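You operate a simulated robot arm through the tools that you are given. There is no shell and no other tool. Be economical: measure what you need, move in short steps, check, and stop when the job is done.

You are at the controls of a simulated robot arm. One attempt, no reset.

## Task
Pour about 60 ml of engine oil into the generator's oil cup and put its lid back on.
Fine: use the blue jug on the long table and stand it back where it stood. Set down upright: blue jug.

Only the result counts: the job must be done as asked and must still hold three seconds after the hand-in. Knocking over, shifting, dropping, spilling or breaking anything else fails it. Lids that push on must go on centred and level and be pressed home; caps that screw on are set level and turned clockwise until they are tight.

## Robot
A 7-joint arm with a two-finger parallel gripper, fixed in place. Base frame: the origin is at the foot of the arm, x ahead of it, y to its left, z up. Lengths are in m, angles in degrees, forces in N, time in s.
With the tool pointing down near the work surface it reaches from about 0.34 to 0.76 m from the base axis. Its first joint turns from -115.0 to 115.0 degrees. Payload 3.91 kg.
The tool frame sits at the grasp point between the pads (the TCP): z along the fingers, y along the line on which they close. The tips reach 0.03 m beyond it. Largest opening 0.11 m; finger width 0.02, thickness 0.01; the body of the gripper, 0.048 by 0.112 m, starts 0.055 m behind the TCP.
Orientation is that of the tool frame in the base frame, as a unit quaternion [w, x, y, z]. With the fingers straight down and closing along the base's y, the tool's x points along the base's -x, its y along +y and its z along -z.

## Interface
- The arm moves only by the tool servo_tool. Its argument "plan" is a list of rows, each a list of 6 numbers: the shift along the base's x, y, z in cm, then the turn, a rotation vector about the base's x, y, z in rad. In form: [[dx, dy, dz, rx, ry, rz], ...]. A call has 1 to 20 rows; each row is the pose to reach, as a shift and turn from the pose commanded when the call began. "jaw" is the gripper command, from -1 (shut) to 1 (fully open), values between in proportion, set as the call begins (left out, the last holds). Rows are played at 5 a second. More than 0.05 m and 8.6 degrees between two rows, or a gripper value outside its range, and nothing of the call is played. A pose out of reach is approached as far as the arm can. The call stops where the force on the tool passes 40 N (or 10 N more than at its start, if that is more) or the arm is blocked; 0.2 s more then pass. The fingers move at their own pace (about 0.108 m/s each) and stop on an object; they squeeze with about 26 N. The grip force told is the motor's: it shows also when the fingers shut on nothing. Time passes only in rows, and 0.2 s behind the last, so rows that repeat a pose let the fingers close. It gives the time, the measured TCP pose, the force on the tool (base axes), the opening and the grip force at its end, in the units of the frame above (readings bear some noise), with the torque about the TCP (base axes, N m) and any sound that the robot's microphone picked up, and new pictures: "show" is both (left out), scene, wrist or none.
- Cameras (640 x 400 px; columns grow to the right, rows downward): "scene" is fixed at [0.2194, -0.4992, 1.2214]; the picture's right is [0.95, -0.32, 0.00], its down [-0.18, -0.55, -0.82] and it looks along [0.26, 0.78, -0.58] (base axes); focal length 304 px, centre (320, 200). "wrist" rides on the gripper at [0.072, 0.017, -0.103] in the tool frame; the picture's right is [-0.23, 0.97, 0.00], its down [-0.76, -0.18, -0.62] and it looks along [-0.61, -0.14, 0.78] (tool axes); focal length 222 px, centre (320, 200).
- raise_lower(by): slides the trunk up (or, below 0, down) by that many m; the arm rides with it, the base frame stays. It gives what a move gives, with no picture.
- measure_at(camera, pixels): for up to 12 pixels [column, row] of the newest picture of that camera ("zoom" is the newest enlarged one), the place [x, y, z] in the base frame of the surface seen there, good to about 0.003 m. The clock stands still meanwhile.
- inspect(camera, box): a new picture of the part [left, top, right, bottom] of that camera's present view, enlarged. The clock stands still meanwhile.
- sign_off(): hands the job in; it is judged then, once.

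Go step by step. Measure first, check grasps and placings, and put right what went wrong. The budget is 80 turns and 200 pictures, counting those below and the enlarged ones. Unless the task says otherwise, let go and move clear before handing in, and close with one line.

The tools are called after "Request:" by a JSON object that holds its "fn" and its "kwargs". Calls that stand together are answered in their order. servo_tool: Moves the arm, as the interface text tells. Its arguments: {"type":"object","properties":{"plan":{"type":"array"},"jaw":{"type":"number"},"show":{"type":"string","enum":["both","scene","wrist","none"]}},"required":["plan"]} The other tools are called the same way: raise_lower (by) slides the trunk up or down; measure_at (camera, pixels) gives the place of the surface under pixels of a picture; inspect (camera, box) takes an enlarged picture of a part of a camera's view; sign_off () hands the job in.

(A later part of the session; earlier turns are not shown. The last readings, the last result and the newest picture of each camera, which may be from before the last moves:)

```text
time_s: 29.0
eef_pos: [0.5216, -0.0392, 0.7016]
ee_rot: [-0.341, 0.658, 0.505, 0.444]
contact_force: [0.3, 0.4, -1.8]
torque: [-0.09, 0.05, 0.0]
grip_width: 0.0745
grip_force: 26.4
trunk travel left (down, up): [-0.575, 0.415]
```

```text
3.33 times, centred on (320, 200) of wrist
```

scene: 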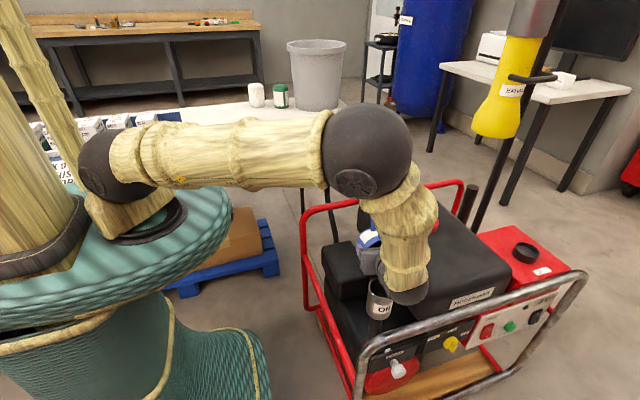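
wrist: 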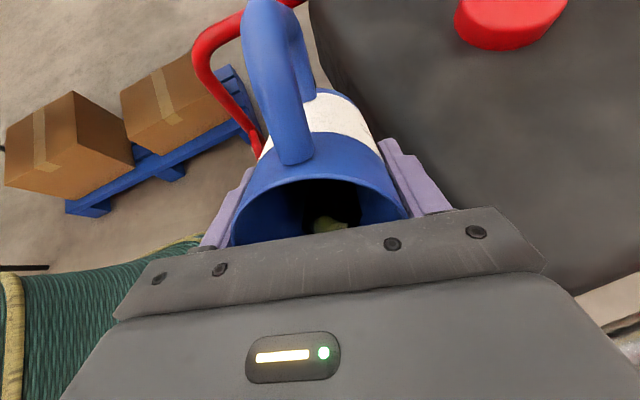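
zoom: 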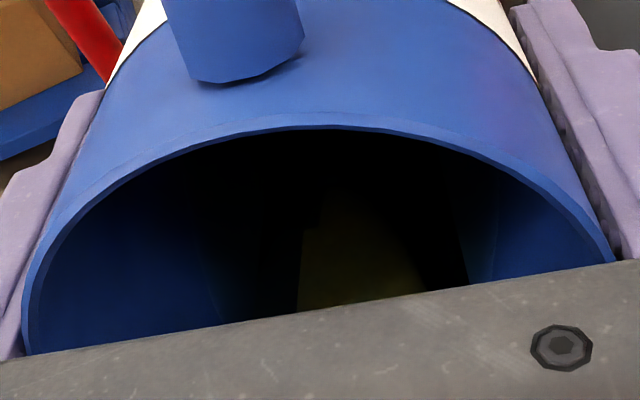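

A thin dark thread is visible at (322,300) in the scene zoom, so flow has begun. I'll hold here briefly and check the level.

Request:
{"fn": "servo_tool", "kwargs": {"plan": [[0, 0, 0, 0, 0, 0], [0, 0, 0, 0, 0, 0]], "show": "none"}}

Request:
{"fn": "inspect", "kwargs": {"camera": "scene", "box": [364, 277, 396, 297]}}

Request:
{"fn": "measure_at", "kwargs": {"camera": "zoom", "pixels": [[240, 250], [240, 290], [240, 330], [300, 300], [300, 320], [300, 350], [320, 300], [320, 350], [340, 340], [320, 200], [320, 380]]}}

```text
time_s: 29.6
eef_pos: [0.5228, -0.0384, 0.7016]
ee_rot: [-0.34, 0.658, 0.505, 0.443]
contact_force: [-0.1, -0.2, -2.5]
torque: [-0.07, 0.0, 0.0]
grip_width: 0.0748
grip_force: 25.9
trunk travel left (down, up): [-0.575, 0.415]
```

```text
16.00 times, centred on (380, 287) of scene
```

zoom: 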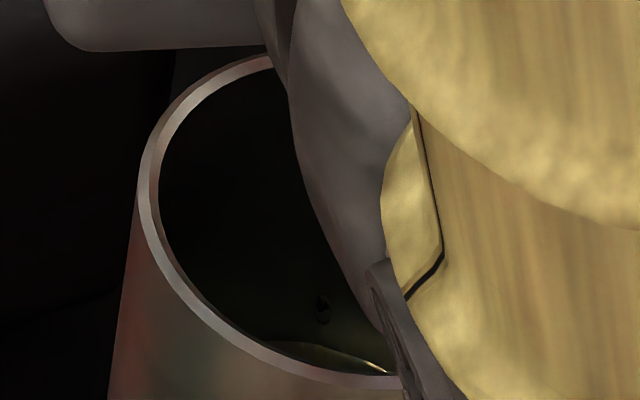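

```text
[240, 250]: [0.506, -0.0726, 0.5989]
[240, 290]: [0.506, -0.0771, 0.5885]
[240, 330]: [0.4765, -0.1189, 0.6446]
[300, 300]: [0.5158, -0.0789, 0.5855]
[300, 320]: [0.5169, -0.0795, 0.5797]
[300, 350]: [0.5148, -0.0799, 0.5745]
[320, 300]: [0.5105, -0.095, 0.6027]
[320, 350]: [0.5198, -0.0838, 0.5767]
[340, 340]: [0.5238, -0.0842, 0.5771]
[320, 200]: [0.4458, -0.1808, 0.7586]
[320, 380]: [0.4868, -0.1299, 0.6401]
```

The stream falls inside the cup (drop at 0.511,-0.095), and a thin pool shows near z≈0.575. I'll tilt to 70° and hold.

Request:
{"fn": "servo_tool", "kwargs": {"plan": [[-0.02, -0.05, 0.1, 0.0169, -0.0045, 0], [-0.03, -0.1, 0.2, 0.0337, -0.009, 0], [-0.03, -0.1, 0.2, 0.0337, -0.009, 0], [-0.03, -0.1, 0.2, 0.0337, -0.009, 0]], "show": "none"}}

Request:
{"fn": "inspect", "kwargs": {"camera": "scene", "box": [364, 277, 396, 297]}}

Request:
{"fn": "measure_at", "kwargs": {"camera": "zoom", "pixels": [[240, 250], [240, 270], [240, 290], [260, 310], [280, 290], [280, 310], [300, 320], [300, 350], [340, 340], [340, 360]]}}

```text
time_s: 30.6
eef_pos: [0.5238, -0.039, 0.7043]
ee_rot: [-0.35, 0.649, 0.498, 0.455]
contact_force: [-0.5, 0.1, -2.8]
torque: [-0.04, 0.0, 0.02]
grip_width: 0.0748
grip_force: 25.9
trunk travel left (down, up): [-0.575, 0.415]
```

```text
16.00 times, centred on (380, 287) of scene
```

zoom: 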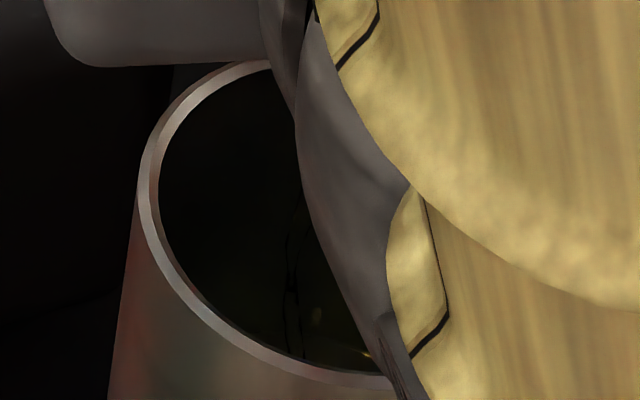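

```text
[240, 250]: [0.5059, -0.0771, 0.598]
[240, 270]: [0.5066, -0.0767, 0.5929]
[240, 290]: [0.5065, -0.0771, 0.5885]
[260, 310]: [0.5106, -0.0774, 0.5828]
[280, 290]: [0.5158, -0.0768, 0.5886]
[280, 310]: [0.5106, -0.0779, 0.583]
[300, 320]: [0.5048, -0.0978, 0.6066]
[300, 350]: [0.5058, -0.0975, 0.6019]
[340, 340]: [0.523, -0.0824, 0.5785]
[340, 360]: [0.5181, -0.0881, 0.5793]
```

Oil is streaming into the cup with the level near z≈0.579. I'll hold 0.6 s and look again.

Request:
{"fn": "servo_tool", "kwargs": {"plan": [[0, 0, 0, 0, 0, 0], [0, 0, 0, 0, 0, 0]], "show": "none"}}

Request:
{"fn": "inspect", "kwargs": {"camera": "scene", "box": [364, 277, 396, 297]}}

Request:
{"fn": "measure_at", "kwargs": {"camera": "zoom", "pixels": [[240, 280], [260, 290], [260, 310], [260, 330], [280, 310], [280, 330], [300, 320], [300, 340], [340, 340], [340, 360], [320, 350]]}}

```text
time_s: 31.2
eef_pos: [0.5222, -0.0386, 0.7044]
ee_rot: [-0.349, 0.65, 0.499, 0.455]
contact_force: [0.0, 0.3, -2.7]
torque: [-0.07, 0.01, -0.01]
grip_width: 0.0746
grip_force: 25.8
trunk travel left (down, up): [-0.575, 0.415]
```

```text
16.00 times, centred on (380, 287) of scene
```

zoom: 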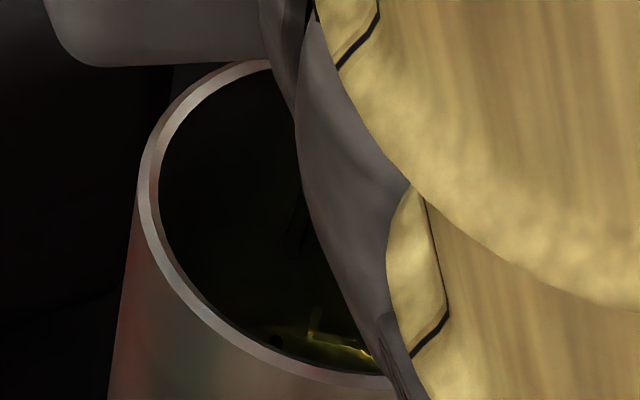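

```text
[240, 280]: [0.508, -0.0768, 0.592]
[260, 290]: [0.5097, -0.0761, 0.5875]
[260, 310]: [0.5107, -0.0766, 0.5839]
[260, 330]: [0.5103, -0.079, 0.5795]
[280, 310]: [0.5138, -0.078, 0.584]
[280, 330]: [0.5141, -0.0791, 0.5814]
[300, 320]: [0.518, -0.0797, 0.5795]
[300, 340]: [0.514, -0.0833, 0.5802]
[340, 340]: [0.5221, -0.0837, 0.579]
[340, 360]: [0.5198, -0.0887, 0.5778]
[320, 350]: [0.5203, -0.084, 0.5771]
```

The level is about 0.579 and the flow has nearly stopped, so the jug behaves quasi-statically. I'll tilt to 72°.

Request:
{"fn": "servo_tool", "kwargs": {"plan": [[-0.02, -0.05, 0.1, 0.0169, -0.0045, 0], [-0.03, -0.1, 0.19, 0.0337, -0.009, 0], [-0.03, -0.1, 0.19, 0.0337, -0.009, 0], [-0.03, -0.1, 0.19, 0.0337, -0.009, 0], [-0.03, -0.1, 0.19, 0.0337, -0.009, 0], [-0.03, -0.1, 0.19, 0.0337, -0.009, 0]], "show": "none"}}

Request:
{"fn": "inspect", "kwargs": {"camera": "scene", "box": [364, 277, 396, 297]}}

Request:
{"fn": "measure_at", "kwargs": {"camera": "zoom", "pixels": [[240, 280], [260, 290], [260, 310], [260, 330], [280, 310], [280, 330], [300, 320], [300, 340], [340, 340], [340, 360], [320, 350]]}}

```text
time_s: 32.6
eef_pos: [0.5217, -0.0406, 0.7064]
ee_rot: [-0.358, 0.642, 0.492, 0.466]
contact_force: [0.1, -0.1, -2.4]
torque: [-0.12, 0.04, 0.01]
grip_width: 0.0748
grip_force: 26.2
trunk travel left (down, up): [-0.575, 0.415]
```

```text
16.00 times, centred on (380, 287) of scene
```

zoom: 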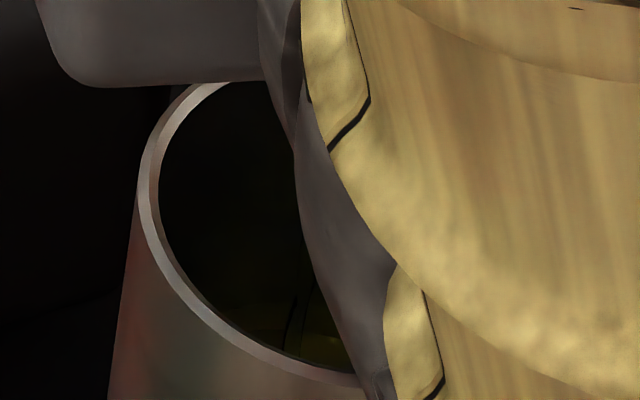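

```text
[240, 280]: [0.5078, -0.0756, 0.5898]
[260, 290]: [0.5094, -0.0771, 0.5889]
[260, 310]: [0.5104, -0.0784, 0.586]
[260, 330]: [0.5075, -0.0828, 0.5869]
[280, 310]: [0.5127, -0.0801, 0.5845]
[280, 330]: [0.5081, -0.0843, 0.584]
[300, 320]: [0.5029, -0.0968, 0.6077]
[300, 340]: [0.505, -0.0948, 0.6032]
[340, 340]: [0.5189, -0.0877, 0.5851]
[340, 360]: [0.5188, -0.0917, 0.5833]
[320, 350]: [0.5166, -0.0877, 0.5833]
```

The level is now about 0.585, still trickling. I'll measure the cup's outer bottom to estimate the floor height.

Request:
{"fn": "inspect", "kwargs": {"camera": "scene", "box": [360, 295, 400, 325]}}

Request:
{"fn": "measure_at", "kwargs": {"camera": "zoom", "pixels": [[140, 200], [140, 270], [200, 310], [200, 340], [250, 320], [250, 350], [250, 390], [300, 340], [300, 360], [180, 380], [120, 300]]}}

```text
13.33 times, centred on (380, 310) of scene
```

zoom: 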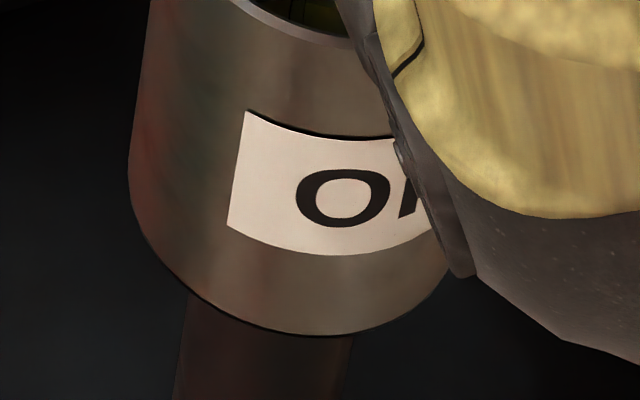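

```text
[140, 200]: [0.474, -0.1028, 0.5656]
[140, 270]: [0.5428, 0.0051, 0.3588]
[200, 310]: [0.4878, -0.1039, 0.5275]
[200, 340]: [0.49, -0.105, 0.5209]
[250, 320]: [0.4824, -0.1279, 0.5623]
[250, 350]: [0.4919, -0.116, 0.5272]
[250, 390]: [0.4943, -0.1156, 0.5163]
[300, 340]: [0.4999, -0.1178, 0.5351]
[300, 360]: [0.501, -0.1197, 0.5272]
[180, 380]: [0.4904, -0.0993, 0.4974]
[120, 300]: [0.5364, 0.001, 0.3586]
```

The outer bottom is at about 0.560, so the floor is near 0.563. A level of 0.585 then gives about 55–60 ml. I'll tilt back around the lip now, then verify.

Request:
{"fn": "servo_tool", "kwargs": {"plan": [[0.06, 0.25, -0.4, -0.0966, 0.0259, 0], [0.13, 0.48, -0.5, -0.193, 0.0518, 0], [0.18, 0.66, -0.4, -0.287, 0.0769, 0], [0.18, 0.66, 1, -0.287, 0.0769, 0], [0.18, 0.66, 3, -0.382, 0.1024, 0], [0.18, 0.66, 7, -0.464, 0.1243, 0], [0.18, 0.66, 11, -0.464, 0.1243, 0], [0.18, 0.66, 15, -0.464, 0.1243, 0], [0.18, 0.66, 19, -0.464, 0.1243, 0]], "show": "scene"}}

Request:
{"fn": "inspect", "kwargs": {"camera": "scene", "box": [360, 272, 408, 302]}}

Request:
{"fn": "measure_at", "kwargs": {"camera": "zoom", "pixels": [[240, 270], [240, 290], [260, 280], [260, 300], [280, 280], [280, 300], [300, 280], [300, 300], [320, 300], [340, 300], [280, 320], [300, 320]]}}

```text
time_s: 34.6
eef_pos: [0.5241, -0.0344, 0.8969]
ee_rot: [-0.23, 0.735, 0.564, 0.299]
contact_force: [-0.2, -0.7, -2.7]
torque: [-0.06, 0.0, -0.02]
grip_width: 0.075
grip_force: 26.3
trunk travel left (down, up): [-0.575, 0.415]
```

scene: 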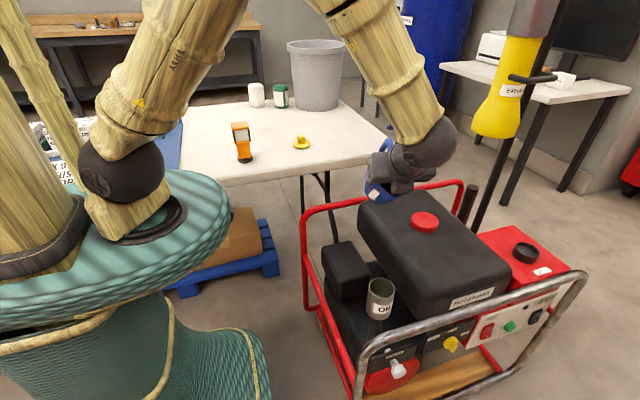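

```text
13.33 times, centred on (384, 287) of scene
```

zoom: 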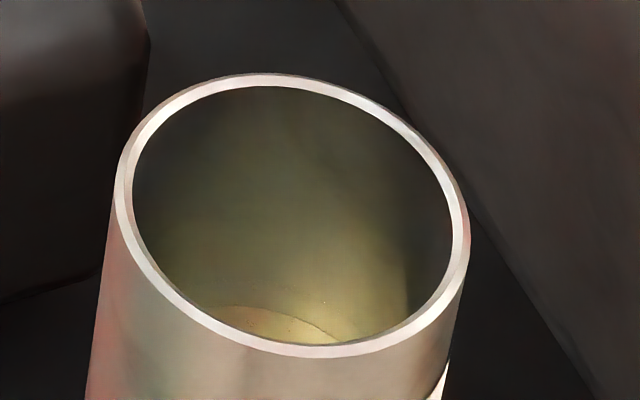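

```text
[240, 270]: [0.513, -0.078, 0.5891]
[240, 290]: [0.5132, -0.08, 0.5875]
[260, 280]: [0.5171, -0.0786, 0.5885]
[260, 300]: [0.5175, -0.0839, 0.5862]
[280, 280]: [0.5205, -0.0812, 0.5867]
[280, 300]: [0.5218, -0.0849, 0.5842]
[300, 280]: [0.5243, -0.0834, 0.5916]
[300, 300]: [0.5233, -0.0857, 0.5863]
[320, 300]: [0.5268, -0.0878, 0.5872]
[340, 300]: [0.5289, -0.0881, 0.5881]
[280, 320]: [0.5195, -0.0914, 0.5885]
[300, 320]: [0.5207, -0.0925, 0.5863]
```

The cup level averages z≈0.5865, about 24 mm over an inner radius of 28 mm, which is about 58–59 ml. I'll set the jug upright above the cup.

Request:
{"fn": "servo_tool", "kwargs": {"plan": [[0, 0, 0, -0.125, 0.0335, 0], [-0.04, -0.13, 0, -0.25, 0.067, 0], [-0.1, -0.35, 0, -0.375, 0.1005, 0], [-0.18, -0.68, 0, -0.5, 0.134, 0], [-0.3, -1.1, 0, -0.625, 0.1675, 0], [-0.43, -1.6, 0.5, -0.75, 0.2011, 0], [-0.43, -1.6, 1, -0.75, 0.2011, 0]], "show": "scene"}}

Request:
{"fn": "inspect", "kwargs": {"camera": "scene", "box": [330, 110, 458, 310]}}

```text
time_s: 36.2
eef_pos: [0.5201, -0.0499, 0.9058]
ee_rot: [0.0, 0.793, 0.609, -0.001]
contact_force: [-0.3, 0.4, -2.0]
torque: [-0.07, 0.0, 0.01]
grip_width: 0.0748
grip_force: 26.3
trunk travel left (down, up): [-0.575, 0.415]
```

scene: 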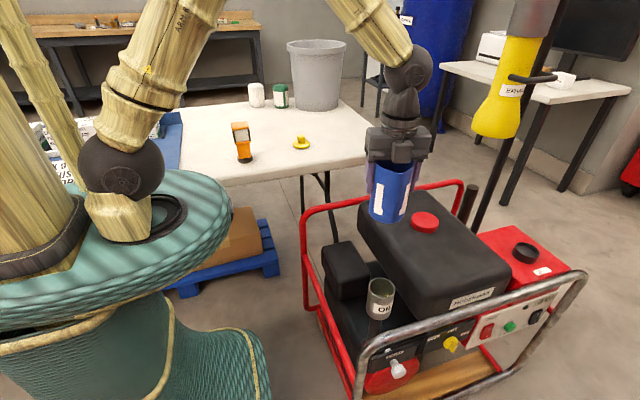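

```text
2.00 times, centred on (394, 210) of scene
```

zoom: 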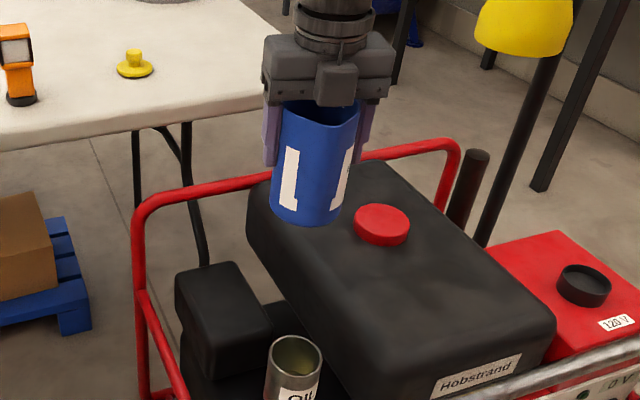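

The jug is upright and clean. I'll carry it back over its original spot, reversing the yaw.

Request:
{"fn": "servo_tool", "kwargs": {"plan": [[0, 0, 2.5, 0, 0, 0], [0, 0, 5, 0, 0, 0], [-1.36, 3.83, 5, 0, 0, 0.108], [-2.72, 7.66, 5, 0, 0, 0.2155], [-4.08, 11.49, 5, 0, 0, 0.323], [-5.44, 15.3, 5, 0, 0, 0.431], [-6.8, 19.15, 5, 0, 0, 0.539], [-8.15, 22.98, 5, 0, 0, 0.647], [-9.5, 26.8, 5, 0, 0, 0.754], [-10.87, 30.6, 5, 0, 0, 0.862], [-12.23, 34.5, 5, 0, 0, 0.97], [-13.6, 38.3, 5, 0, 0, 1.078], [-14.95, 42.1, 5, 0, 0, 1.185], [-16.3, 46, 5, 0, 0, 1.293], [-17.67, 49.8, 5, 0, 0, 1.401], [-19.03, 53.6, 5, 0, 0, 1.509], [-20.4, 57.4, 5, 0, 0, 1.616], [-21.75, 61.3, 5, 0, 0, 1.724], [-23.1, 65.1, 5, 0, 0, 1.832], [-23.1, 65.1, 5, 0, 0, 1.832]]}}

```text
time_s: 40.4
eef_pos: [0.2901, 0.6007, 0.9564]
ee_rot: [0.001, -0.001, 1.0, 0.0]
contact_force: [-0.5, 0.2, -2.4]
torque: [0.02, -0.03, 0.0]
grip_width: 0.0745
grip_force: 26.2
trunk travel left (down, up): [-0.575, 0.415]
```

scene: 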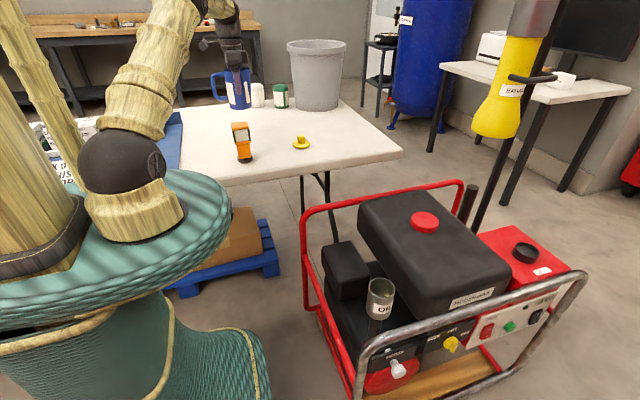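
wrist: 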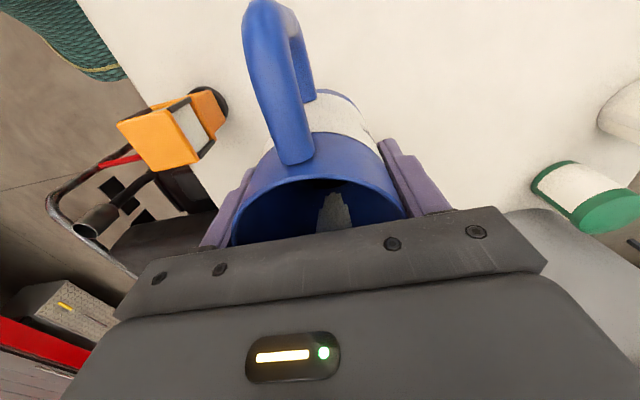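

The jug is over its spot, upright. I'll lower it to just above the table, then finish gently.

Request:
{"fn": "servo_tool", "kwargs": {"plan": [[0, 0, -4, 0, 0, 0], [0, 0, -8, 0, 0, 0], [0, 0, -11, 0, 0, 0], [0, 0, -12.5, 0, 0, 0], [0, 0, -13, 0, 0, 0], [0, 0, -13, 0, 0, 0]], "show": "none"}}

Request:
{"fn": "servo_tool", "kwargs": {"plan": [[0, 0, -0.15, 0, 0, 0], [0, 0, -0.3, 0, 0, 0], [0, 0, -0.4, 0, 0, 0]]}}

```text
time_s: 41.8
eef_pos: [0.2892, 0.6022, 0.8246]
ee_rot: [0.001, 0.0, 1.0, 0.0]
contact_force: [-0.5, 0.0, -2.4]
torque: [0.0, -0.02, 0.0]
grip_width: 0.0746
grip_force: 26.0
trunk travel left (down, up): [-0.575, 0.415]
```

```text
time_s: 42.6
eef_pos: [0.2881, 0.6018, 0.8242]
ee_rot: [0.001, 0.0, 1.0, 0.002]
contact_force: [2.1, 5.0, 11.1]
torque: [0.02, 0.13, -0.06]
grip_width: 0.0744
grip_force: 26.1
trunk travel left (down, up): [-0.575, 0.415]
```

scene: 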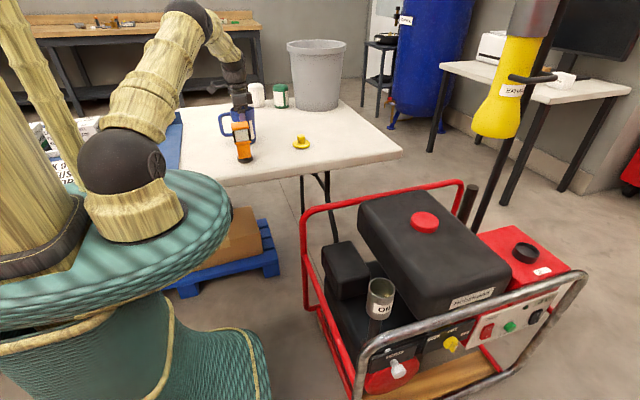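
wrist: 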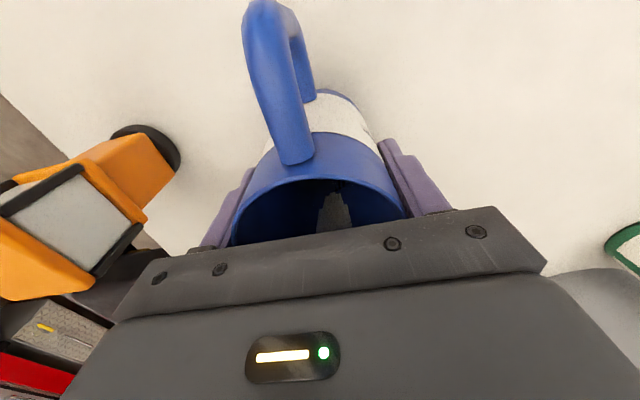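

The jug is touching down with 11 N of contact. I'll relieve it slightly, open, and rise to the earlier viewing pose to re-measure the oil level.

Request:
{"fn": "servo_tool", "kwargs": {"plan": [[0, 0, 0.2, 0, 0, 0], [0, 0, 0.2, 0, 0, 0]], "show": "none"}}

Request:
{"fn": "servo_tool", "kwargs": {"plan": [[0, 0, 0, 0, 0, 0], [0, 0, 0, 0, 0, 0], [0, 0, 0, 0, 0, 0], [0, 0, 3, 0, 0, 0], [0, 0, 7, 0, 0, 0], [0, 0, 11, 0, 0, 0], [0, 0, 15, 0, 0, 0], [0, 0, 19, 0, 0, 0], [0, 0, 21, 0, 0, 0], [0, 0, 21, 0, 0, 0]], "jaw": 1}}

Request:
{"fn": "inspect", "kwargs": {"camera": "wrist", "box": [224, 50, 416, 170]}}

Request:
{"fn": "measure_at", "kwargs": {"camera": "zoom", "pixels": [[320, 130], [300, 130], [340, 130], [320, 150], [300, 150], [340, 150], [320, 110], [320, 165], [280, 130], [215, 165], [422, 190], [340, 313]]}}

```text
time_s: 43.2
eef_pos: [0.2882, 0.601, 0.8238]
ee_rot: [0.0, 0.0, 1.0, -0.001]
contact_force: [1.2, 2.2, 2.2]
torque: [0.25, 0.05, -0.03]
grip_width: 0.0746
grip_force: 25.9
trunk travel left (down, up): [-0.575, 0.415]
```

```text
time_s: 45.4
eef_pos: [0.2883, 0.5998, 1.0336]
ee_rot: [0.001, 0.001, 1.0, -0.001]
contact_force: [0.1, -1.0, -0.3]
torque: [0.0, -0.01, 0.0]
grip_width: 0.1099
grip_force: 0.0
trunk travel left (down, up): [-0.575, 0.415]
```

scene: 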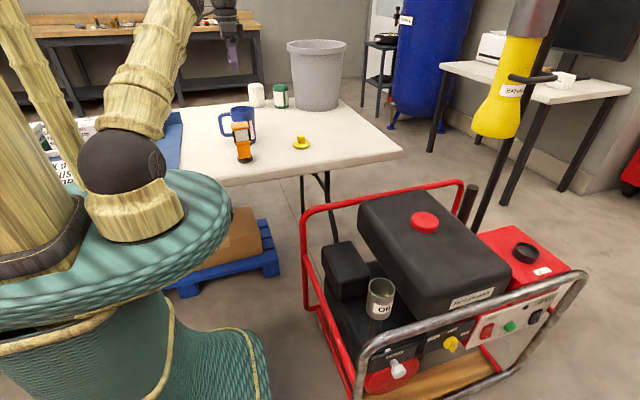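
wrist: 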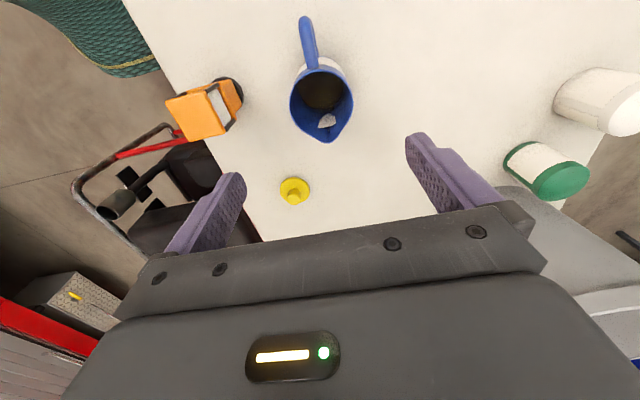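

```text
3.33 times, centred on (320, 110) of wrist
```

zoom: 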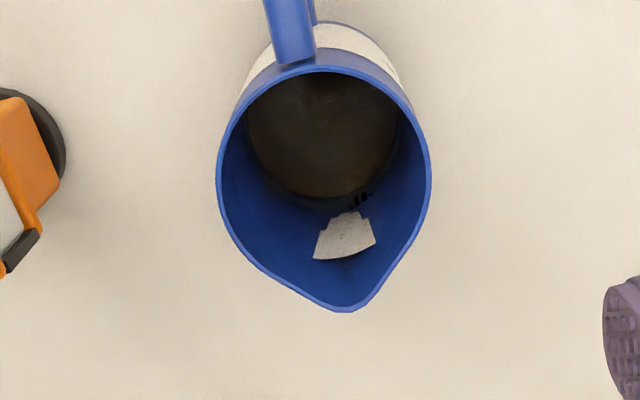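

```text
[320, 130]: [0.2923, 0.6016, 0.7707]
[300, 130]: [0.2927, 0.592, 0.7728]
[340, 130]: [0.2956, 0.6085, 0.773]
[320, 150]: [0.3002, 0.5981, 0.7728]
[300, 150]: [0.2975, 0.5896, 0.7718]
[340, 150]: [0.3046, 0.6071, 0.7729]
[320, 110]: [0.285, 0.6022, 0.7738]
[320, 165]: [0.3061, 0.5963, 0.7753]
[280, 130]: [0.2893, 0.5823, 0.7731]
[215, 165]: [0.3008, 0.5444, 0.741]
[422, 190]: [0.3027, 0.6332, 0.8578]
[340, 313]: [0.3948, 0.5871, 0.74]
```

The jug level dropped from 0.7804 to 0.7729 (7.5 mm, about 28 ml), and the weight change of about 0.28 N agrees. So only about 28–30 ml went in and the cup floor must be near 0.575. I need about 31 ml more, so I'll re-measure the cup level precisely with the arm clear.

Request:
{"fn": "inspect", "kwargs": {"camera": "scene", "box": [368, 285, 400, 305]}}

Request:
{"fn": "measure_at", "kwargs": {"camera": "zoom", "pixels": [[200, 160], [240, 170], [280, 170], [320, 170], [220, 190], [260, 190], [300, 190], [340, 190], [240, 205], [280, 205], [320, 205], [260, 140]]}}

Request:
{"fn": "measure_at", "kwargs": {"camera": "wrist", "pixels": [[318, 88], [312, 92], [324, 92], [318, 96], [310, 84], [326, 86], [320, 82], [330, 92], [308, 92], [318, 100]]}}

```text
16.00 times, centred on (384, 295) of scene
```

zoom: 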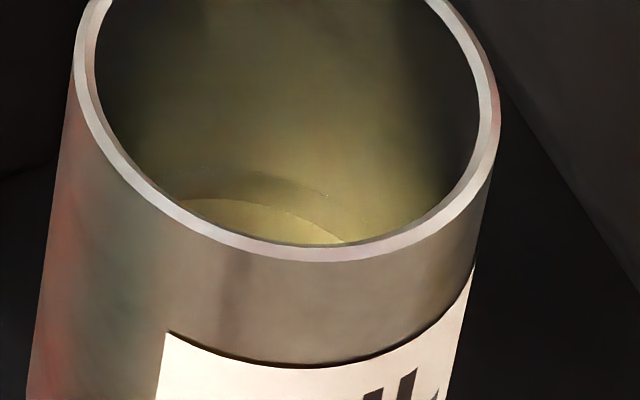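

```text
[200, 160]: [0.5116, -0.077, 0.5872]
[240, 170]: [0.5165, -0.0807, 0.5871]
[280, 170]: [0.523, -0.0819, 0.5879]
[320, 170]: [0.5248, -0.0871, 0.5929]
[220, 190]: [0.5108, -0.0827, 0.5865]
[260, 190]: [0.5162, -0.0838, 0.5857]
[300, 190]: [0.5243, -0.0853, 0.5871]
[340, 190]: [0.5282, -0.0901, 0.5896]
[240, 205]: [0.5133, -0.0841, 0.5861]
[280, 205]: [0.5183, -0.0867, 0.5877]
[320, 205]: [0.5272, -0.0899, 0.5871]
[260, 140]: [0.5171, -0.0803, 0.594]
```

```text
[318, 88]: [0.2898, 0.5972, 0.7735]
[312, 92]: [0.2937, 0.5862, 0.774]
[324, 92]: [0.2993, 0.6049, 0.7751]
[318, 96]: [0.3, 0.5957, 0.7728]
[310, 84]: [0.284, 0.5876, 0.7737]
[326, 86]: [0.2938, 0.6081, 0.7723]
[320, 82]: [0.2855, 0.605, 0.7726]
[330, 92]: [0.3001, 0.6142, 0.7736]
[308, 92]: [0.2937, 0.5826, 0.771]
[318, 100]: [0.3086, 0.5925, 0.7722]
```

The cup level is 0.5868 and the jug level 0.7731. My target is a cup level of about 0.599 and a jug level of about 0.764. I'll re-grasp the jug.

Request:
{"fn": "servo_tool", "kwargs": {"plan": [[0, 0, -4, 0, 0, 0], [0, 0, -8, 0, 0, 0], [0, 0, -12, 0, 0, 0], [0, 0, -16, 0, 0, 0], [0, 0, -19, 0, 0, 0], [0, 0, -21, 0, 0, 0], [0, 0, -21, 0, 0, 0]], "show": "wrist"}}

Request:
{"fn": "servo_tool", "kwargs": {"plan": [[0, 0, 0, 0, 0, 0], [0, 0, 0, 0, 0, 0], [0, 0, 0, 0, 0, 0]], "jaw": -1, "show": "none"}}

Request:
{"fn": "servo_tool", "kwargs": {"plan": [[0, 0, 0.5, 0, 0, 0], [0, 0, 1.5, 0, 0, 0], [0, 0, 3, 0, 0, 0], [0, 0, 3, 0, 0, 0]], "show": "wrist"}}

```text
time_s: 47.0
eef_pos: [0.2884, 0.5991, 0.8235]
ee_rot: [0.0, 0.001, 1.0, 0.001]
contact_force: [0.8, 0.0, 0.5]
torque: [-0.02, -0.02, -0.03]
grip_width: 0.1102
grip_force: 0.1
trunk travel left (down, up): [-0.575, 0.415]
```

wrist: 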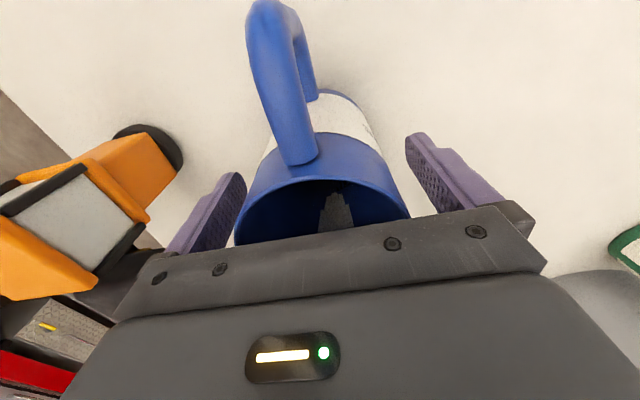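

```text
time_s: 47.8
eef_pos: [0.288, 0.5999, 0.8247]
ee_rot: [-0.001, 0.0, 1.0, 0.0]
contact_force: [-0.5, 0.2, -0.3]
torque: [0.02, 0.0, -0.01]
grip_width: 0.0744
grip_force: 26.1
trunk travel left (down, up): [-0.575, 0.415]
```

```text
time_s: 48.8
eef_pos: [0.288, 0.6009, 0.8537]
ee_rot: [-0.001, 0.0, 1.0, -0.001]
contact_force: [0.6, -0.1, -2.1]
torque: [0.04, -0.01, -0.01]
grip_width: 0.0746
grip_force: 26.4
trunk travel left (down, up): [-0.575, 0.415]
```

wrist: 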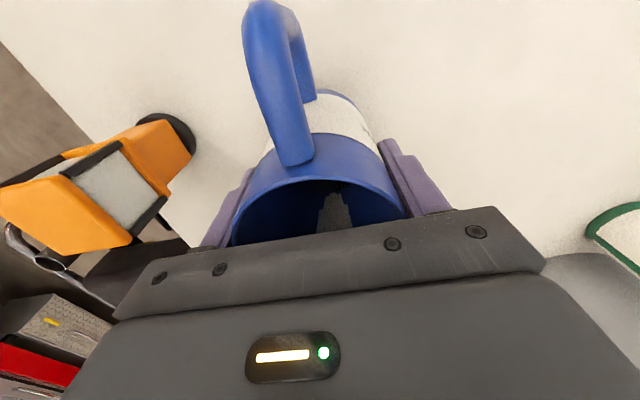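

The jug is re-gripped well. I'll carry it back to the staging point above the cup with a -105° yaw.

Request:
{"fn": "servo_tool", "kwargs": {"plan": [[0, 0, 4, 0, 0, 0], [0, 0, 8, 0, 0, 0], [0, 0, 10, 0, 0, 0], [1.36, -3.82, 10, 0, 0, -0.108], [2.73, -7.65, 10, 0, 0, -0.2155], [4.09, -11.47, 10, 0, 0, -0.323], [5.46, -15.3, 10, 0, 0, -0.431], [6.82, -19.1, 10, 0, 0, -0.539], [8.2, -22.9, 10, 0, 0, -0.647], [9.55, -26.8, 10, 0, 0, -0.754], [10.9, -30.6, 10, 0, 0, -0.862], [12.3, -34.4, 10, 0, 0, -0.97], [13.65, -38.2, 10, 0, 0, -1.078], [15, -42.1, 10, 0, 0, -1.185], [16.4, -45.9, 10, 0, 0, -1.293], [17.7, -49.7, 10, 0, 0, -1.401], [19.1, -53.5, 10, 0, 0, -1.509], [20.5, -57.4, 10, 0, 0, -1.616], [21.8, -61.2, 8, 0, 0, -1.724], [23.2, -65.0, 5.2, 0, 0, -1.832]], "show": "scene"}}

```text
time_s: 53.0
eef_pos: [0.5183, -0.0484, 0.904]
ee_rot: [0.001, 0.794, 0.608, -0.001]
contact_force: [0.1, 0.3, -2.6]
torque: [0.01, 0.01, 0.02]
grip_width: 0.0746
grip_force: 26.2
trunk travel left (down, up): [-0.575, 0.415]
```

scene: 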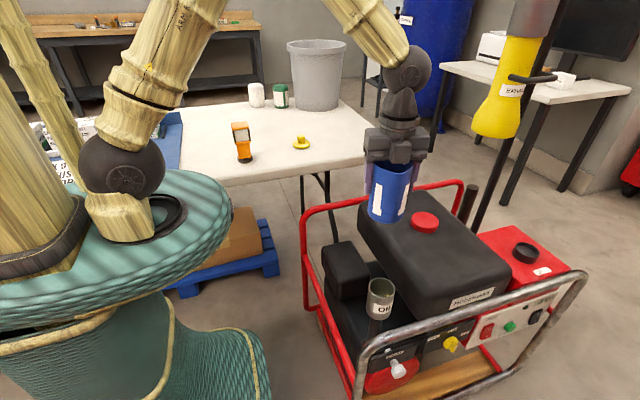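

Staged as before. I'll repeat the tilt to 45° at height, then descend to 55°.

Request:
{"fn": "servo_tool", "kwargs": {"plan": [[0.13, 0.5, 0, 0.1265, -0.0339, 0], [0.25, 0.92, 0, 0.253, -0.0678, 0], [0.33, 1.25, 0, 0.3795, -0.1017, 0], [0.39, 1.47, 0, 0.506, -0.1356, 0], [0.43, 1.59, 0, 0.6325, -0.1695, 0], [0.43, 1.6, 0, 0.759, -0.2033, 0], [0.43, 1.6, 0, 0.759, -0.2033, 0]], "show": "none"}}

Request:
{"fn": "servo_tool", "kwargs": {"plan": [[0, 0, -4, 0, 0, 0], [0, 0, -8, 0, 0, 0], [0, 0, -12, 0, 0, 0], [0, 0, -15, 0, 0, 0], [0, 0, -18, 0.0843, -0.0226, 0], [0, 0, -20, 0.1686, -0.0452, 0], [0, 0, -20.5, 0.1686, -0.0452, 0]], "show": "scene"}}

```text
time_s: 54.6
eef_pos: [0.5251, -0.0328, 0.904]
ee_rot: [-0.233, 0.733, 0.561, 0.305]
contact_force: [-0.3, 0.0, -1.8]
torque: [-0.05, 0.02, -0.02]
grip_width: 0.0747
grip_force: 25.4
trunk travel left (down, up): [-0.575, 0.415]
```

```text
time_s: 56.2
eef_pos: [0.5261, -0.0334, 0.7023]
ee_rot: [-0.281, 0.704, 0.54, 0.366]
contact_force: [-0.3, 0.4, -1.7]
torque: [-0.04, 0.0, -0.01]
grip_width: 0.0748
grip_force: 25.9
trunk travel left (down, up): [-0.575, 0.415]
```

scene: 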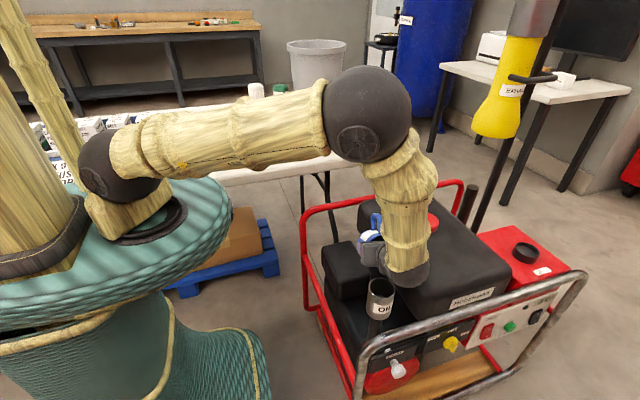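

I'm at 55° over the cup. I'll tilt on to 72°, where the flow previously ended, keeping the lip over the cup.

Request:
{"fn": "servo_tool", "kwargs": {"plan": [[-0.08, -0.15, -0.1, 0.0717, -0.0192, 0], [-0.17, -0.3, 0, 0.1433, -0.0384, 0], [-0.25, -0.45, 0.2, 0.215, -0.0576, 0], [-0.33, -0.6, 0.45, 0.2866, -0.0768, 0], [-0.33, -0.6, 0.45, 0.2866, -0.0768, 0], [-0.33, -0.6, 0.45, 0.2866, -0.0768, 0]], "show": "none"}}

Request:
{"fn": "inspect", "kwargs": {"camera": "scene", "box": [364, 277, 396, 297]}}

Request:
{"fn": "measure_at", "kwargs": {"camera": "zoom", "pixels": [[240, 270], [240, 290], [260, 290], [260, 310], [260, 325], [280, 310], [280, 330], [300, 320], [300, 340], [320, 340], [320, 355]]}}

```text
time_s: 57.6
eef_pos: [0.5222, -0.0391, 0.706]
ee_rot: [-0.358, 0.642, 0.493, 0.466]
contact_force: [-0.1, 0.4, -2.9]
torque: [-0.04, 0.01, -0.02]
grip_width: 0.0744
grip_force: 25.5
trunk travel left (down, up): [-0.575, 0.415]
```

```text
16.00 times, centred on (380, 287) of scene
```

zoom: 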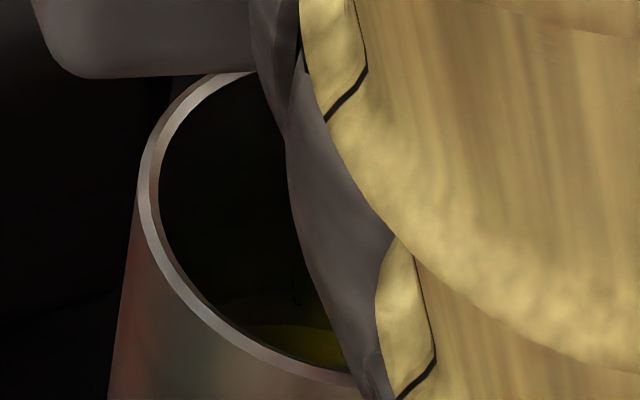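

```text
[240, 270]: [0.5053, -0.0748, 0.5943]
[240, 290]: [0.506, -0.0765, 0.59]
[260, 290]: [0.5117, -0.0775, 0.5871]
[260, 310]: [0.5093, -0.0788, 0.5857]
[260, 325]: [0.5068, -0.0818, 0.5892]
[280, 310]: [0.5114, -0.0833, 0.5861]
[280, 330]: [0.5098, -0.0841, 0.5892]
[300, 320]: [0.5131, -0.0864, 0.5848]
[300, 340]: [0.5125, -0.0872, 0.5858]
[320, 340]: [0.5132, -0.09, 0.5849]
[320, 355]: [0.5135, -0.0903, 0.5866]
```

The level is unchanged at about 0.587 with no flow. I'll tilt to 74° and hold.

Request:
{"fn": "servo_tool", "kwargs": {"plan": [[-0.02, -0.05, 0.1, 0.0169, -0.0045, 0], [-0.03, -0.11, 0.19, 0.0337, -0.009, 0], [-0.03, -0.11, 0.19, 0.0337, -0.009, 0], [-0.03, -0.11, 0.19, 0.0337, -0.009, 0], [-0.03, -0.11, 0.19, 0.0337, -0.009, 0], [-0.03, -0.11, 0.19, 0.0337, -0.009, 0], [-0.03, -0.11, 0.19, 0.0337, -0.009, 0]], "show": "none"}}

Request:
{"fn": "inspect", "kwargs": {"camera": "scene", "box": [364, 277, 396, 297]}}

Request:
{"fn": "measure_at", "kwargs": {"camera": "zoom", "pixels": [[240, 250], [240, 270], [240, 290], [260, 270], [260, 290], [260, 310], [260, 325], [280, 290], [280, 310], [280, 330], [300, 330], [300, 345]]}}

```text
time_s: 59.2
eef_pos: [0.5215, -0.0391, 0.7078]
ee_rot: [-0.367, 0.633, 0.487, 0.477]
contact_force: [-0.8, -0.4, -1.8]
torque: [-0.04, 0.02, -0.01]
grip_width: 0.0748
grip_force: 26.1
trunk travel left (down, up): [-0.575, 0.415]
```

```text
16.00 times, centred on (380, 287) of scene
```

zoom: 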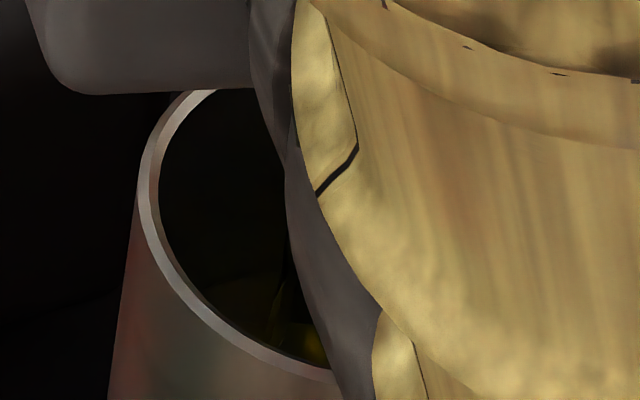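

```text
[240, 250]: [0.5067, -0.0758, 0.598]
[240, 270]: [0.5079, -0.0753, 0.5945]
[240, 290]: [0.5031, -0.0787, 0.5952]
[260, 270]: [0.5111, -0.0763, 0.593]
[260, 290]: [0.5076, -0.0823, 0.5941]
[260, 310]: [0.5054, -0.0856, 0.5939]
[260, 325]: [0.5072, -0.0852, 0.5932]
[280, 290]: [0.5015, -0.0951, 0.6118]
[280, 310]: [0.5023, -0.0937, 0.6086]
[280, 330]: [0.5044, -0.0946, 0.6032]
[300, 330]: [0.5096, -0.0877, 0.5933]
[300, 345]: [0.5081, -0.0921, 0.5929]
```

The level is 0.5937 (about 47 ml) and still trickling. I'll tilt 1° more and hold briefly.

Request:
{"fn": "servo_tool", "kwargs": {"plan": [[-0.01, -0.05, 0.1, 0.0169, -0.0045, 0], [-0.01, -0.05, 0.1, 0.0169, -0.0045, 0], [-0.01, -0.05, 0.1, 0.0169, -0.0045, 0]], "show": "none"}}

Request:
{"fn": "inspect", "kwargs": {"camera": "scene", "box": [364, 277, 396, 297]}}

Request:
{"fn": "measure_at", "kwargs": {"camera": "zoom", "pixels": [[230, 250], [230, 270], [230, 290], [230, 310], [245, 270], [245, 290], [245, 310], [245, 325], [260, 290], [260, 310], [260, 325], [300, 345]]}}

```text
time_s: 60.0
eef_pos: [0.5217, -0.0401, 0.7084]
ee_rot: [-0.371, 0.629, 0.483, 0.483]
contact_force: [-0.1, 0.2, -2.0]
torque: [-0.08, 0.0, -0.02]
grip_width: 0.0746
grip_force: 25.7
trunk travel left (down, up): [-0.575, 0.415]
```

```text
16.00 times, centred on (380, 287) of scene
```

zoom: 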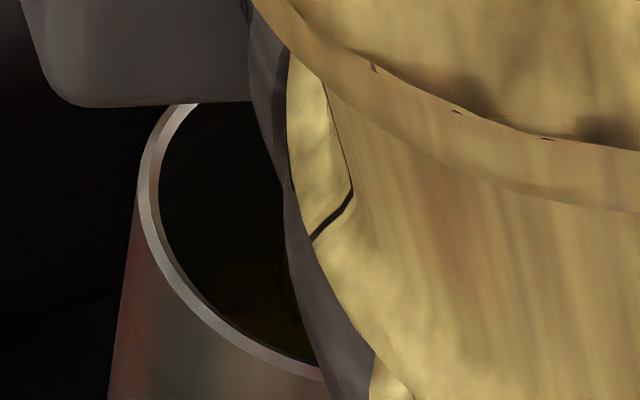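

```text
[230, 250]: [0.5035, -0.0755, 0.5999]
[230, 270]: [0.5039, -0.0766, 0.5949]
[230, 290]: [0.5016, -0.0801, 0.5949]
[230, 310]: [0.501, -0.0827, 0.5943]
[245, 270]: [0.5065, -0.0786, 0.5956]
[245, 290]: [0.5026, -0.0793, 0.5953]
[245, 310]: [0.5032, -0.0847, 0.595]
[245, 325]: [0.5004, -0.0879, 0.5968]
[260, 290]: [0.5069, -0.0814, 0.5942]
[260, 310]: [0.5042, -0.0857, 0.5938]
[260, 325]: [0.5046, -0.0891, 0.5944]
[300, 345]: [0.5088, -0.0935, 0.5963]
```

The level is about 0.595 (roughly 50 ml). I'll tilt 0.5° more and hold for 0.8 s.

Request:
{"fn": "servo_tool", "kwargs": {"plan": [[-0.01, -0.03, 0.05, 0.0084, -0.0023, 0], [-0.01, -0.03, 0.05, 0.0084, -0.0023, 0], [-0.01, -0.03, 0.05, 0.0084, -0.0023, 0]], "show": "none"}}

Request:
{"fn": "inspect", "kwargs": {"camera": "scene", "box": [364, 277, 396, 297]}}

Request:
{"fn": "measure_at", "kwargs": {"camera": "zoom", "pixels": [[230, 250], [230, 270], [230, 290], [230, 310], [245, 270], [245, 290], [245, 310], [245, 325], [260, 290], [260, 310], [260, 325], [280, 340]]}}

```text
time_s: 60.8
eef_pos: [0.5213, -0.0404, 0.7089]
ee_rot: [-0.373, 0.627, 0.482, 0.485]
contact_force: [0.5, -0.8, -2.7]
torque: [-0.04, 0.04, 0.0]
grip_width: 0.0746
grip_force: 25.8
trunk travel left (down, up): [-0.575, 0.415]
```

```text
16.00 times, centred on (380, 287) of scene
```

zoom: 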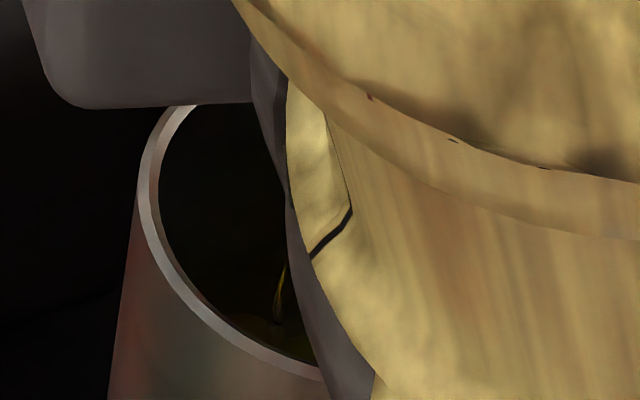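

```text
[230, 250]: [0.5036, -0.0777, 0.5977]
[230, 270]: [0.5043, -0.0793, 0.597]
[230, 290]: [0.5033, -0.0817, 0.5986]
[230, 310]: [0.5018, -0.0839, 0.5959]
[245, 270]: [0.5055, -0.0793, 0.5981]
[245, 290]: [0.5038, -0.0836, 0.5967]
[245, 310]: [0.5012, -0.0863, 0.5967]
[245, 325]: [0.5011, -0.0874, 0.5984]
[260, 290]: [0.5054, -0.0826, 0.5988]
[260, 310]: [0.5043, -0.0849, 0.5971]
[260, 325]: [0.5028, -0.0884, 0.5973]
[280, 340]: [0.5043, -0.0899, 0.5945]
```

The level is about 0.597 (roughly 55 ml) with a thin stream; tilt-back earlier added about 1.5 mm. I'll tilt back now and raise.

Request:
{"fn": "servo_tool", "kwargs": {"plan": [[0, 0, 0, 0, 0, 0], [0.06, 0.25, -0.5, -0.0966, 0.0259, 0], [0.13, 0.5, -0.8, -0.193, 0.0518, 0], [0.2, 0.75, -0.8, -0.287, 0.0769, 0], [0.23, 0.85, 0, -0.346, 0.0927, 0], [0.23, 0.85, 2, -0.441, 0.1182, 0], [0.23, 0.85, 6, -0.523, 0.1401, 0], [0.23, 0.85, 10, -0.523, 0.1401, 0], [0.23, 0.85, 14, -0.523, 0.1401, 0], [0.23, 0.85, 18.5, -0.523, 0.1401, 0]], "show": "scene"}}

Request:
{"fn": "inspect", "kwargs": {"camera": "scene", "box": [368, 280, 400, 300]}}

Request:
{"fn": "measure_at", "kwargs": {"camera": "zoom", "pixels": [[200, 220], [240, 220], [280, 220], [320, 220], [220, 240], [260, 240], [300, 240], [340, 240], [240, 260], [280, 260], [320, 260], [280, 280]]}}

```text
time_s: 63.0
eef_pos: [0.5228, -0.0306, 0.8952]
ee_rot: [-0.231, 0.734, 0.564, 0.299]
contact_force: [0.3, -0.6, -1.7]
torque: [-0.04, 0.0, -0.03]
grip_width: 0.0747
grip_force: 26.1
trunk travel left (down, up): [-0.575, 0.415]
```

scene: 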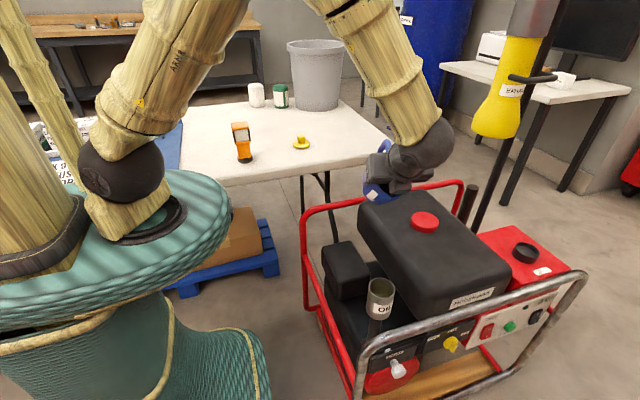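

```text
16.00 times, centred on (384, 290) of scene
```

zoom: 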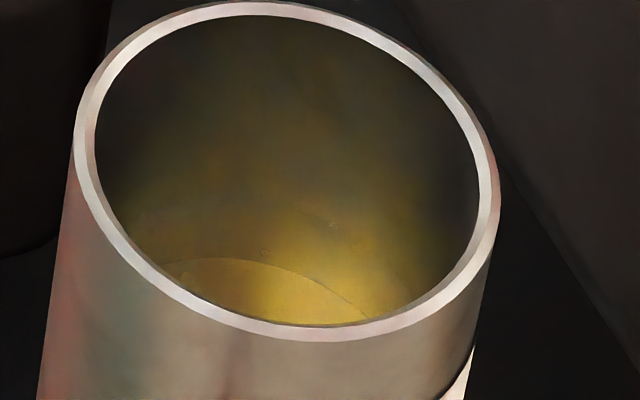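

```text
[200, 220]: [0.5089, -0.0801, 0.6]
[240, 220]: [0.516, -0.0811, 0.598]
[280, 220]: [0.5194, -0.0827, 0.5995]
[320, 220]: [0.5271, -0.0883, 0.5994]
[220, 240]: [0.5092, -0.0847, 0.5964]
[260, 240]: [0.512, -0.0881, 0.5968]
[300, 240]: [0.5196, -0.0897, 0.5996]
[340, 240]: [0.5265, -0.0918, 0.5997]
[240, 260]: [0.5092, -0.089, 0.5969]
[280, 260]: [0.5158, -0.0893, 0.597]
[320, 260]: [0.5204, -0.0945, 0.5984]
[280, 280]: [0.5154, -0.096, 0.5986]
```

The level averages 0.5984, a total of about 57 ml. I'll set the jug upright and carry it home.

Request:
{"fn": "servo_tool", "kwargs": {"plan": [[0, 0, 0, -0.125, 0.0335, 0], [-0.04, -0.13, 0, -0.25, 0.067, 0], [-0.1, -0.35, 0, -0.375, 0.1005, 0], [-0.18, -0.68, 0, -0.5, 0.134, 0], [-0.3, -1.1, 0, -0.625, 0.1675, 0], [-0.43, -1.6, 0.5, -0.747, 0.2003, 0], [-0.43, -1.6, 1, -0.747, 0.2003, 0]], "show": "none"}}

```text
time_s: 64.6
eef_pos: [0.5203, -0.0476, 0.9046]
ee_rot: [-0.001, 0.793, 0.609, 0.0]
contact_force: [0.3, -0.4, -1.8]
torque: [-0.01, 0.01, 0.01]
grip_width: 0.0743
grip_force: 25.4
trunk travel left (down, up): [-0.575, 0.415]
```

The jug is upright. I'll carry it back to its spot.

Request:
{"fn": "servo_tool", "kwargs": {"plan": [[0, 0, 2.5, 0, 0, 0], [0, 0, 5, 0, 0, 0], [-1.36, 3.82, 5, 0, 0, 0.108], [-2.72, 7.64, 5, 0, 0, 0.2155], [-4.08, 11.45, 5, 0, 0, 0.323], [-5.44, 15.3, 5, 0, 0, 0.431], [-6.8, 19.1, 5, 0, 0, 0.539], [-8.15, 22.9, 5, 0, 0, 0.647], [-9.5, 26.7, 5, 0, 0, 0.754], [-10.87, 30.5, 5, 0, 0, 0.862], [-12.23, 34.4, 5, 0, 0, 0.97], [-13.6, 38.2, 5, 0, 0, 1.078], [-14.95, 42, 5, 0, 0, 1.185], [-16.3, 45.8, 5, 0, 0, 1.293], [-17.67, 49.6, 5, 0, 0, 1.401], [-19.03, 53.5, 5, 0, 0, 1.509], [-20.4, 57.3, 5, 0, 0, 1.616], [-21.75, 61.1, 5, 0, 0, 1.724], [-23.15, 64.95, 5, 0, 0, 1.832], [-23.15, 64.95, 5, 0, 0, 1.832]], "show": "wrist"}}

```text
time_s: 68.8
eef_pos: [0.2916, 0.5993, 0.9517]
ee_rot: [-0.002, 0.003, 1.0, -0.001]
contact_force: [0.2, 0.5, -2.1]
torque: [-0.01, 0.03, -0.01]
grip_width: 0.0746
grip_force: 26.5
trunk travel left (down, up): [-0.575, 0.415]
```

wrist: 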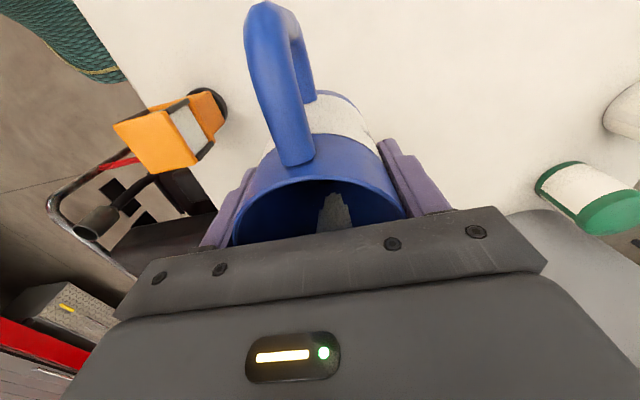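

I'm about 2 mm off the spot. I'll trim that while lowering, then touch down gently.

Request:
{"fn": "servo_tool", "kwargs": {"plan": [[-0.2, 0.15, -4, 0, 0, 0], [-0.2, 0.15, -8, 0, 0, 0], [-0.2, 0.15, -10.5, 0, 0, 0], [-0.2, 0.15, -12, 0, 0, 0], [-0.2, 0.15, -12.3, 0, 0, 0], [-0.2, 0.15, -12.3, 0, 0, 0]], "show": "none"}}

Request:
{"fn": "servo_tool", "kwargs": {"plan": [[0, 0, -0.15, 0, 0, 0], [0, 0, -0.3, 0, 0, 0], [0, 0, -0.4, 0, 0, 0]], "show": "none"}}

```text
time_s: 70.2
eef_pos: [0.2847, 0.6044, 0.831]
ee_rot: [0.0, -0.001, 1.0, 0.0]
contact_force: [-0.9, 0.5, -1.9]
torque: [-0.02, -0.02, -0.01]
grip_width: 0.0745
grip_force: 25.9
trunk travel left (down, up): [-0.575, 0.415]
```

```text
time_s: 71.0
eef_pos: [0.2861, 0.6039, 0.8275]
ee_rot: [-0.001, 0.0, 1.0, -0.001]
contact_force: [-0.7, 0.7, -2.6]
torque: [0.0, 0.01, -0.02]
grip_width: 0.0746
grip_force: 25.7
trunk travel left (down, up): [-0.575, 0.415]
```

The earlier reading was noisy; I'm now at (0.2855,0.604). I'll correct by +2.5/-2.5 mm and lower to contact.

Request:
{"fn": "servo_tool", "kwargs": {"plan": [[0.25, -0.25, 0, 0, 0, 0], [0.25, -0.25, -0.15, 0, 0, 0], [0.25, -0.25, -0.3, 0, 0, 0], [0.25, -0.25, -0.45, 0, 0, 0]], "show": "none"}}

```text
time_s: 72.0
eef_pos: [0.2876, 0.5996, 0.8237]
ee_rot: [0.0, 0.001, 1.0, 0.001]
contact_force: [0.5, -1.1, 9.8]
torque: [-0.38, -0.04, 0.0]
grip_width: 0.0746
grip_force: 25.9
trunk travel left (down, up): [-0.575, 0.415]
```

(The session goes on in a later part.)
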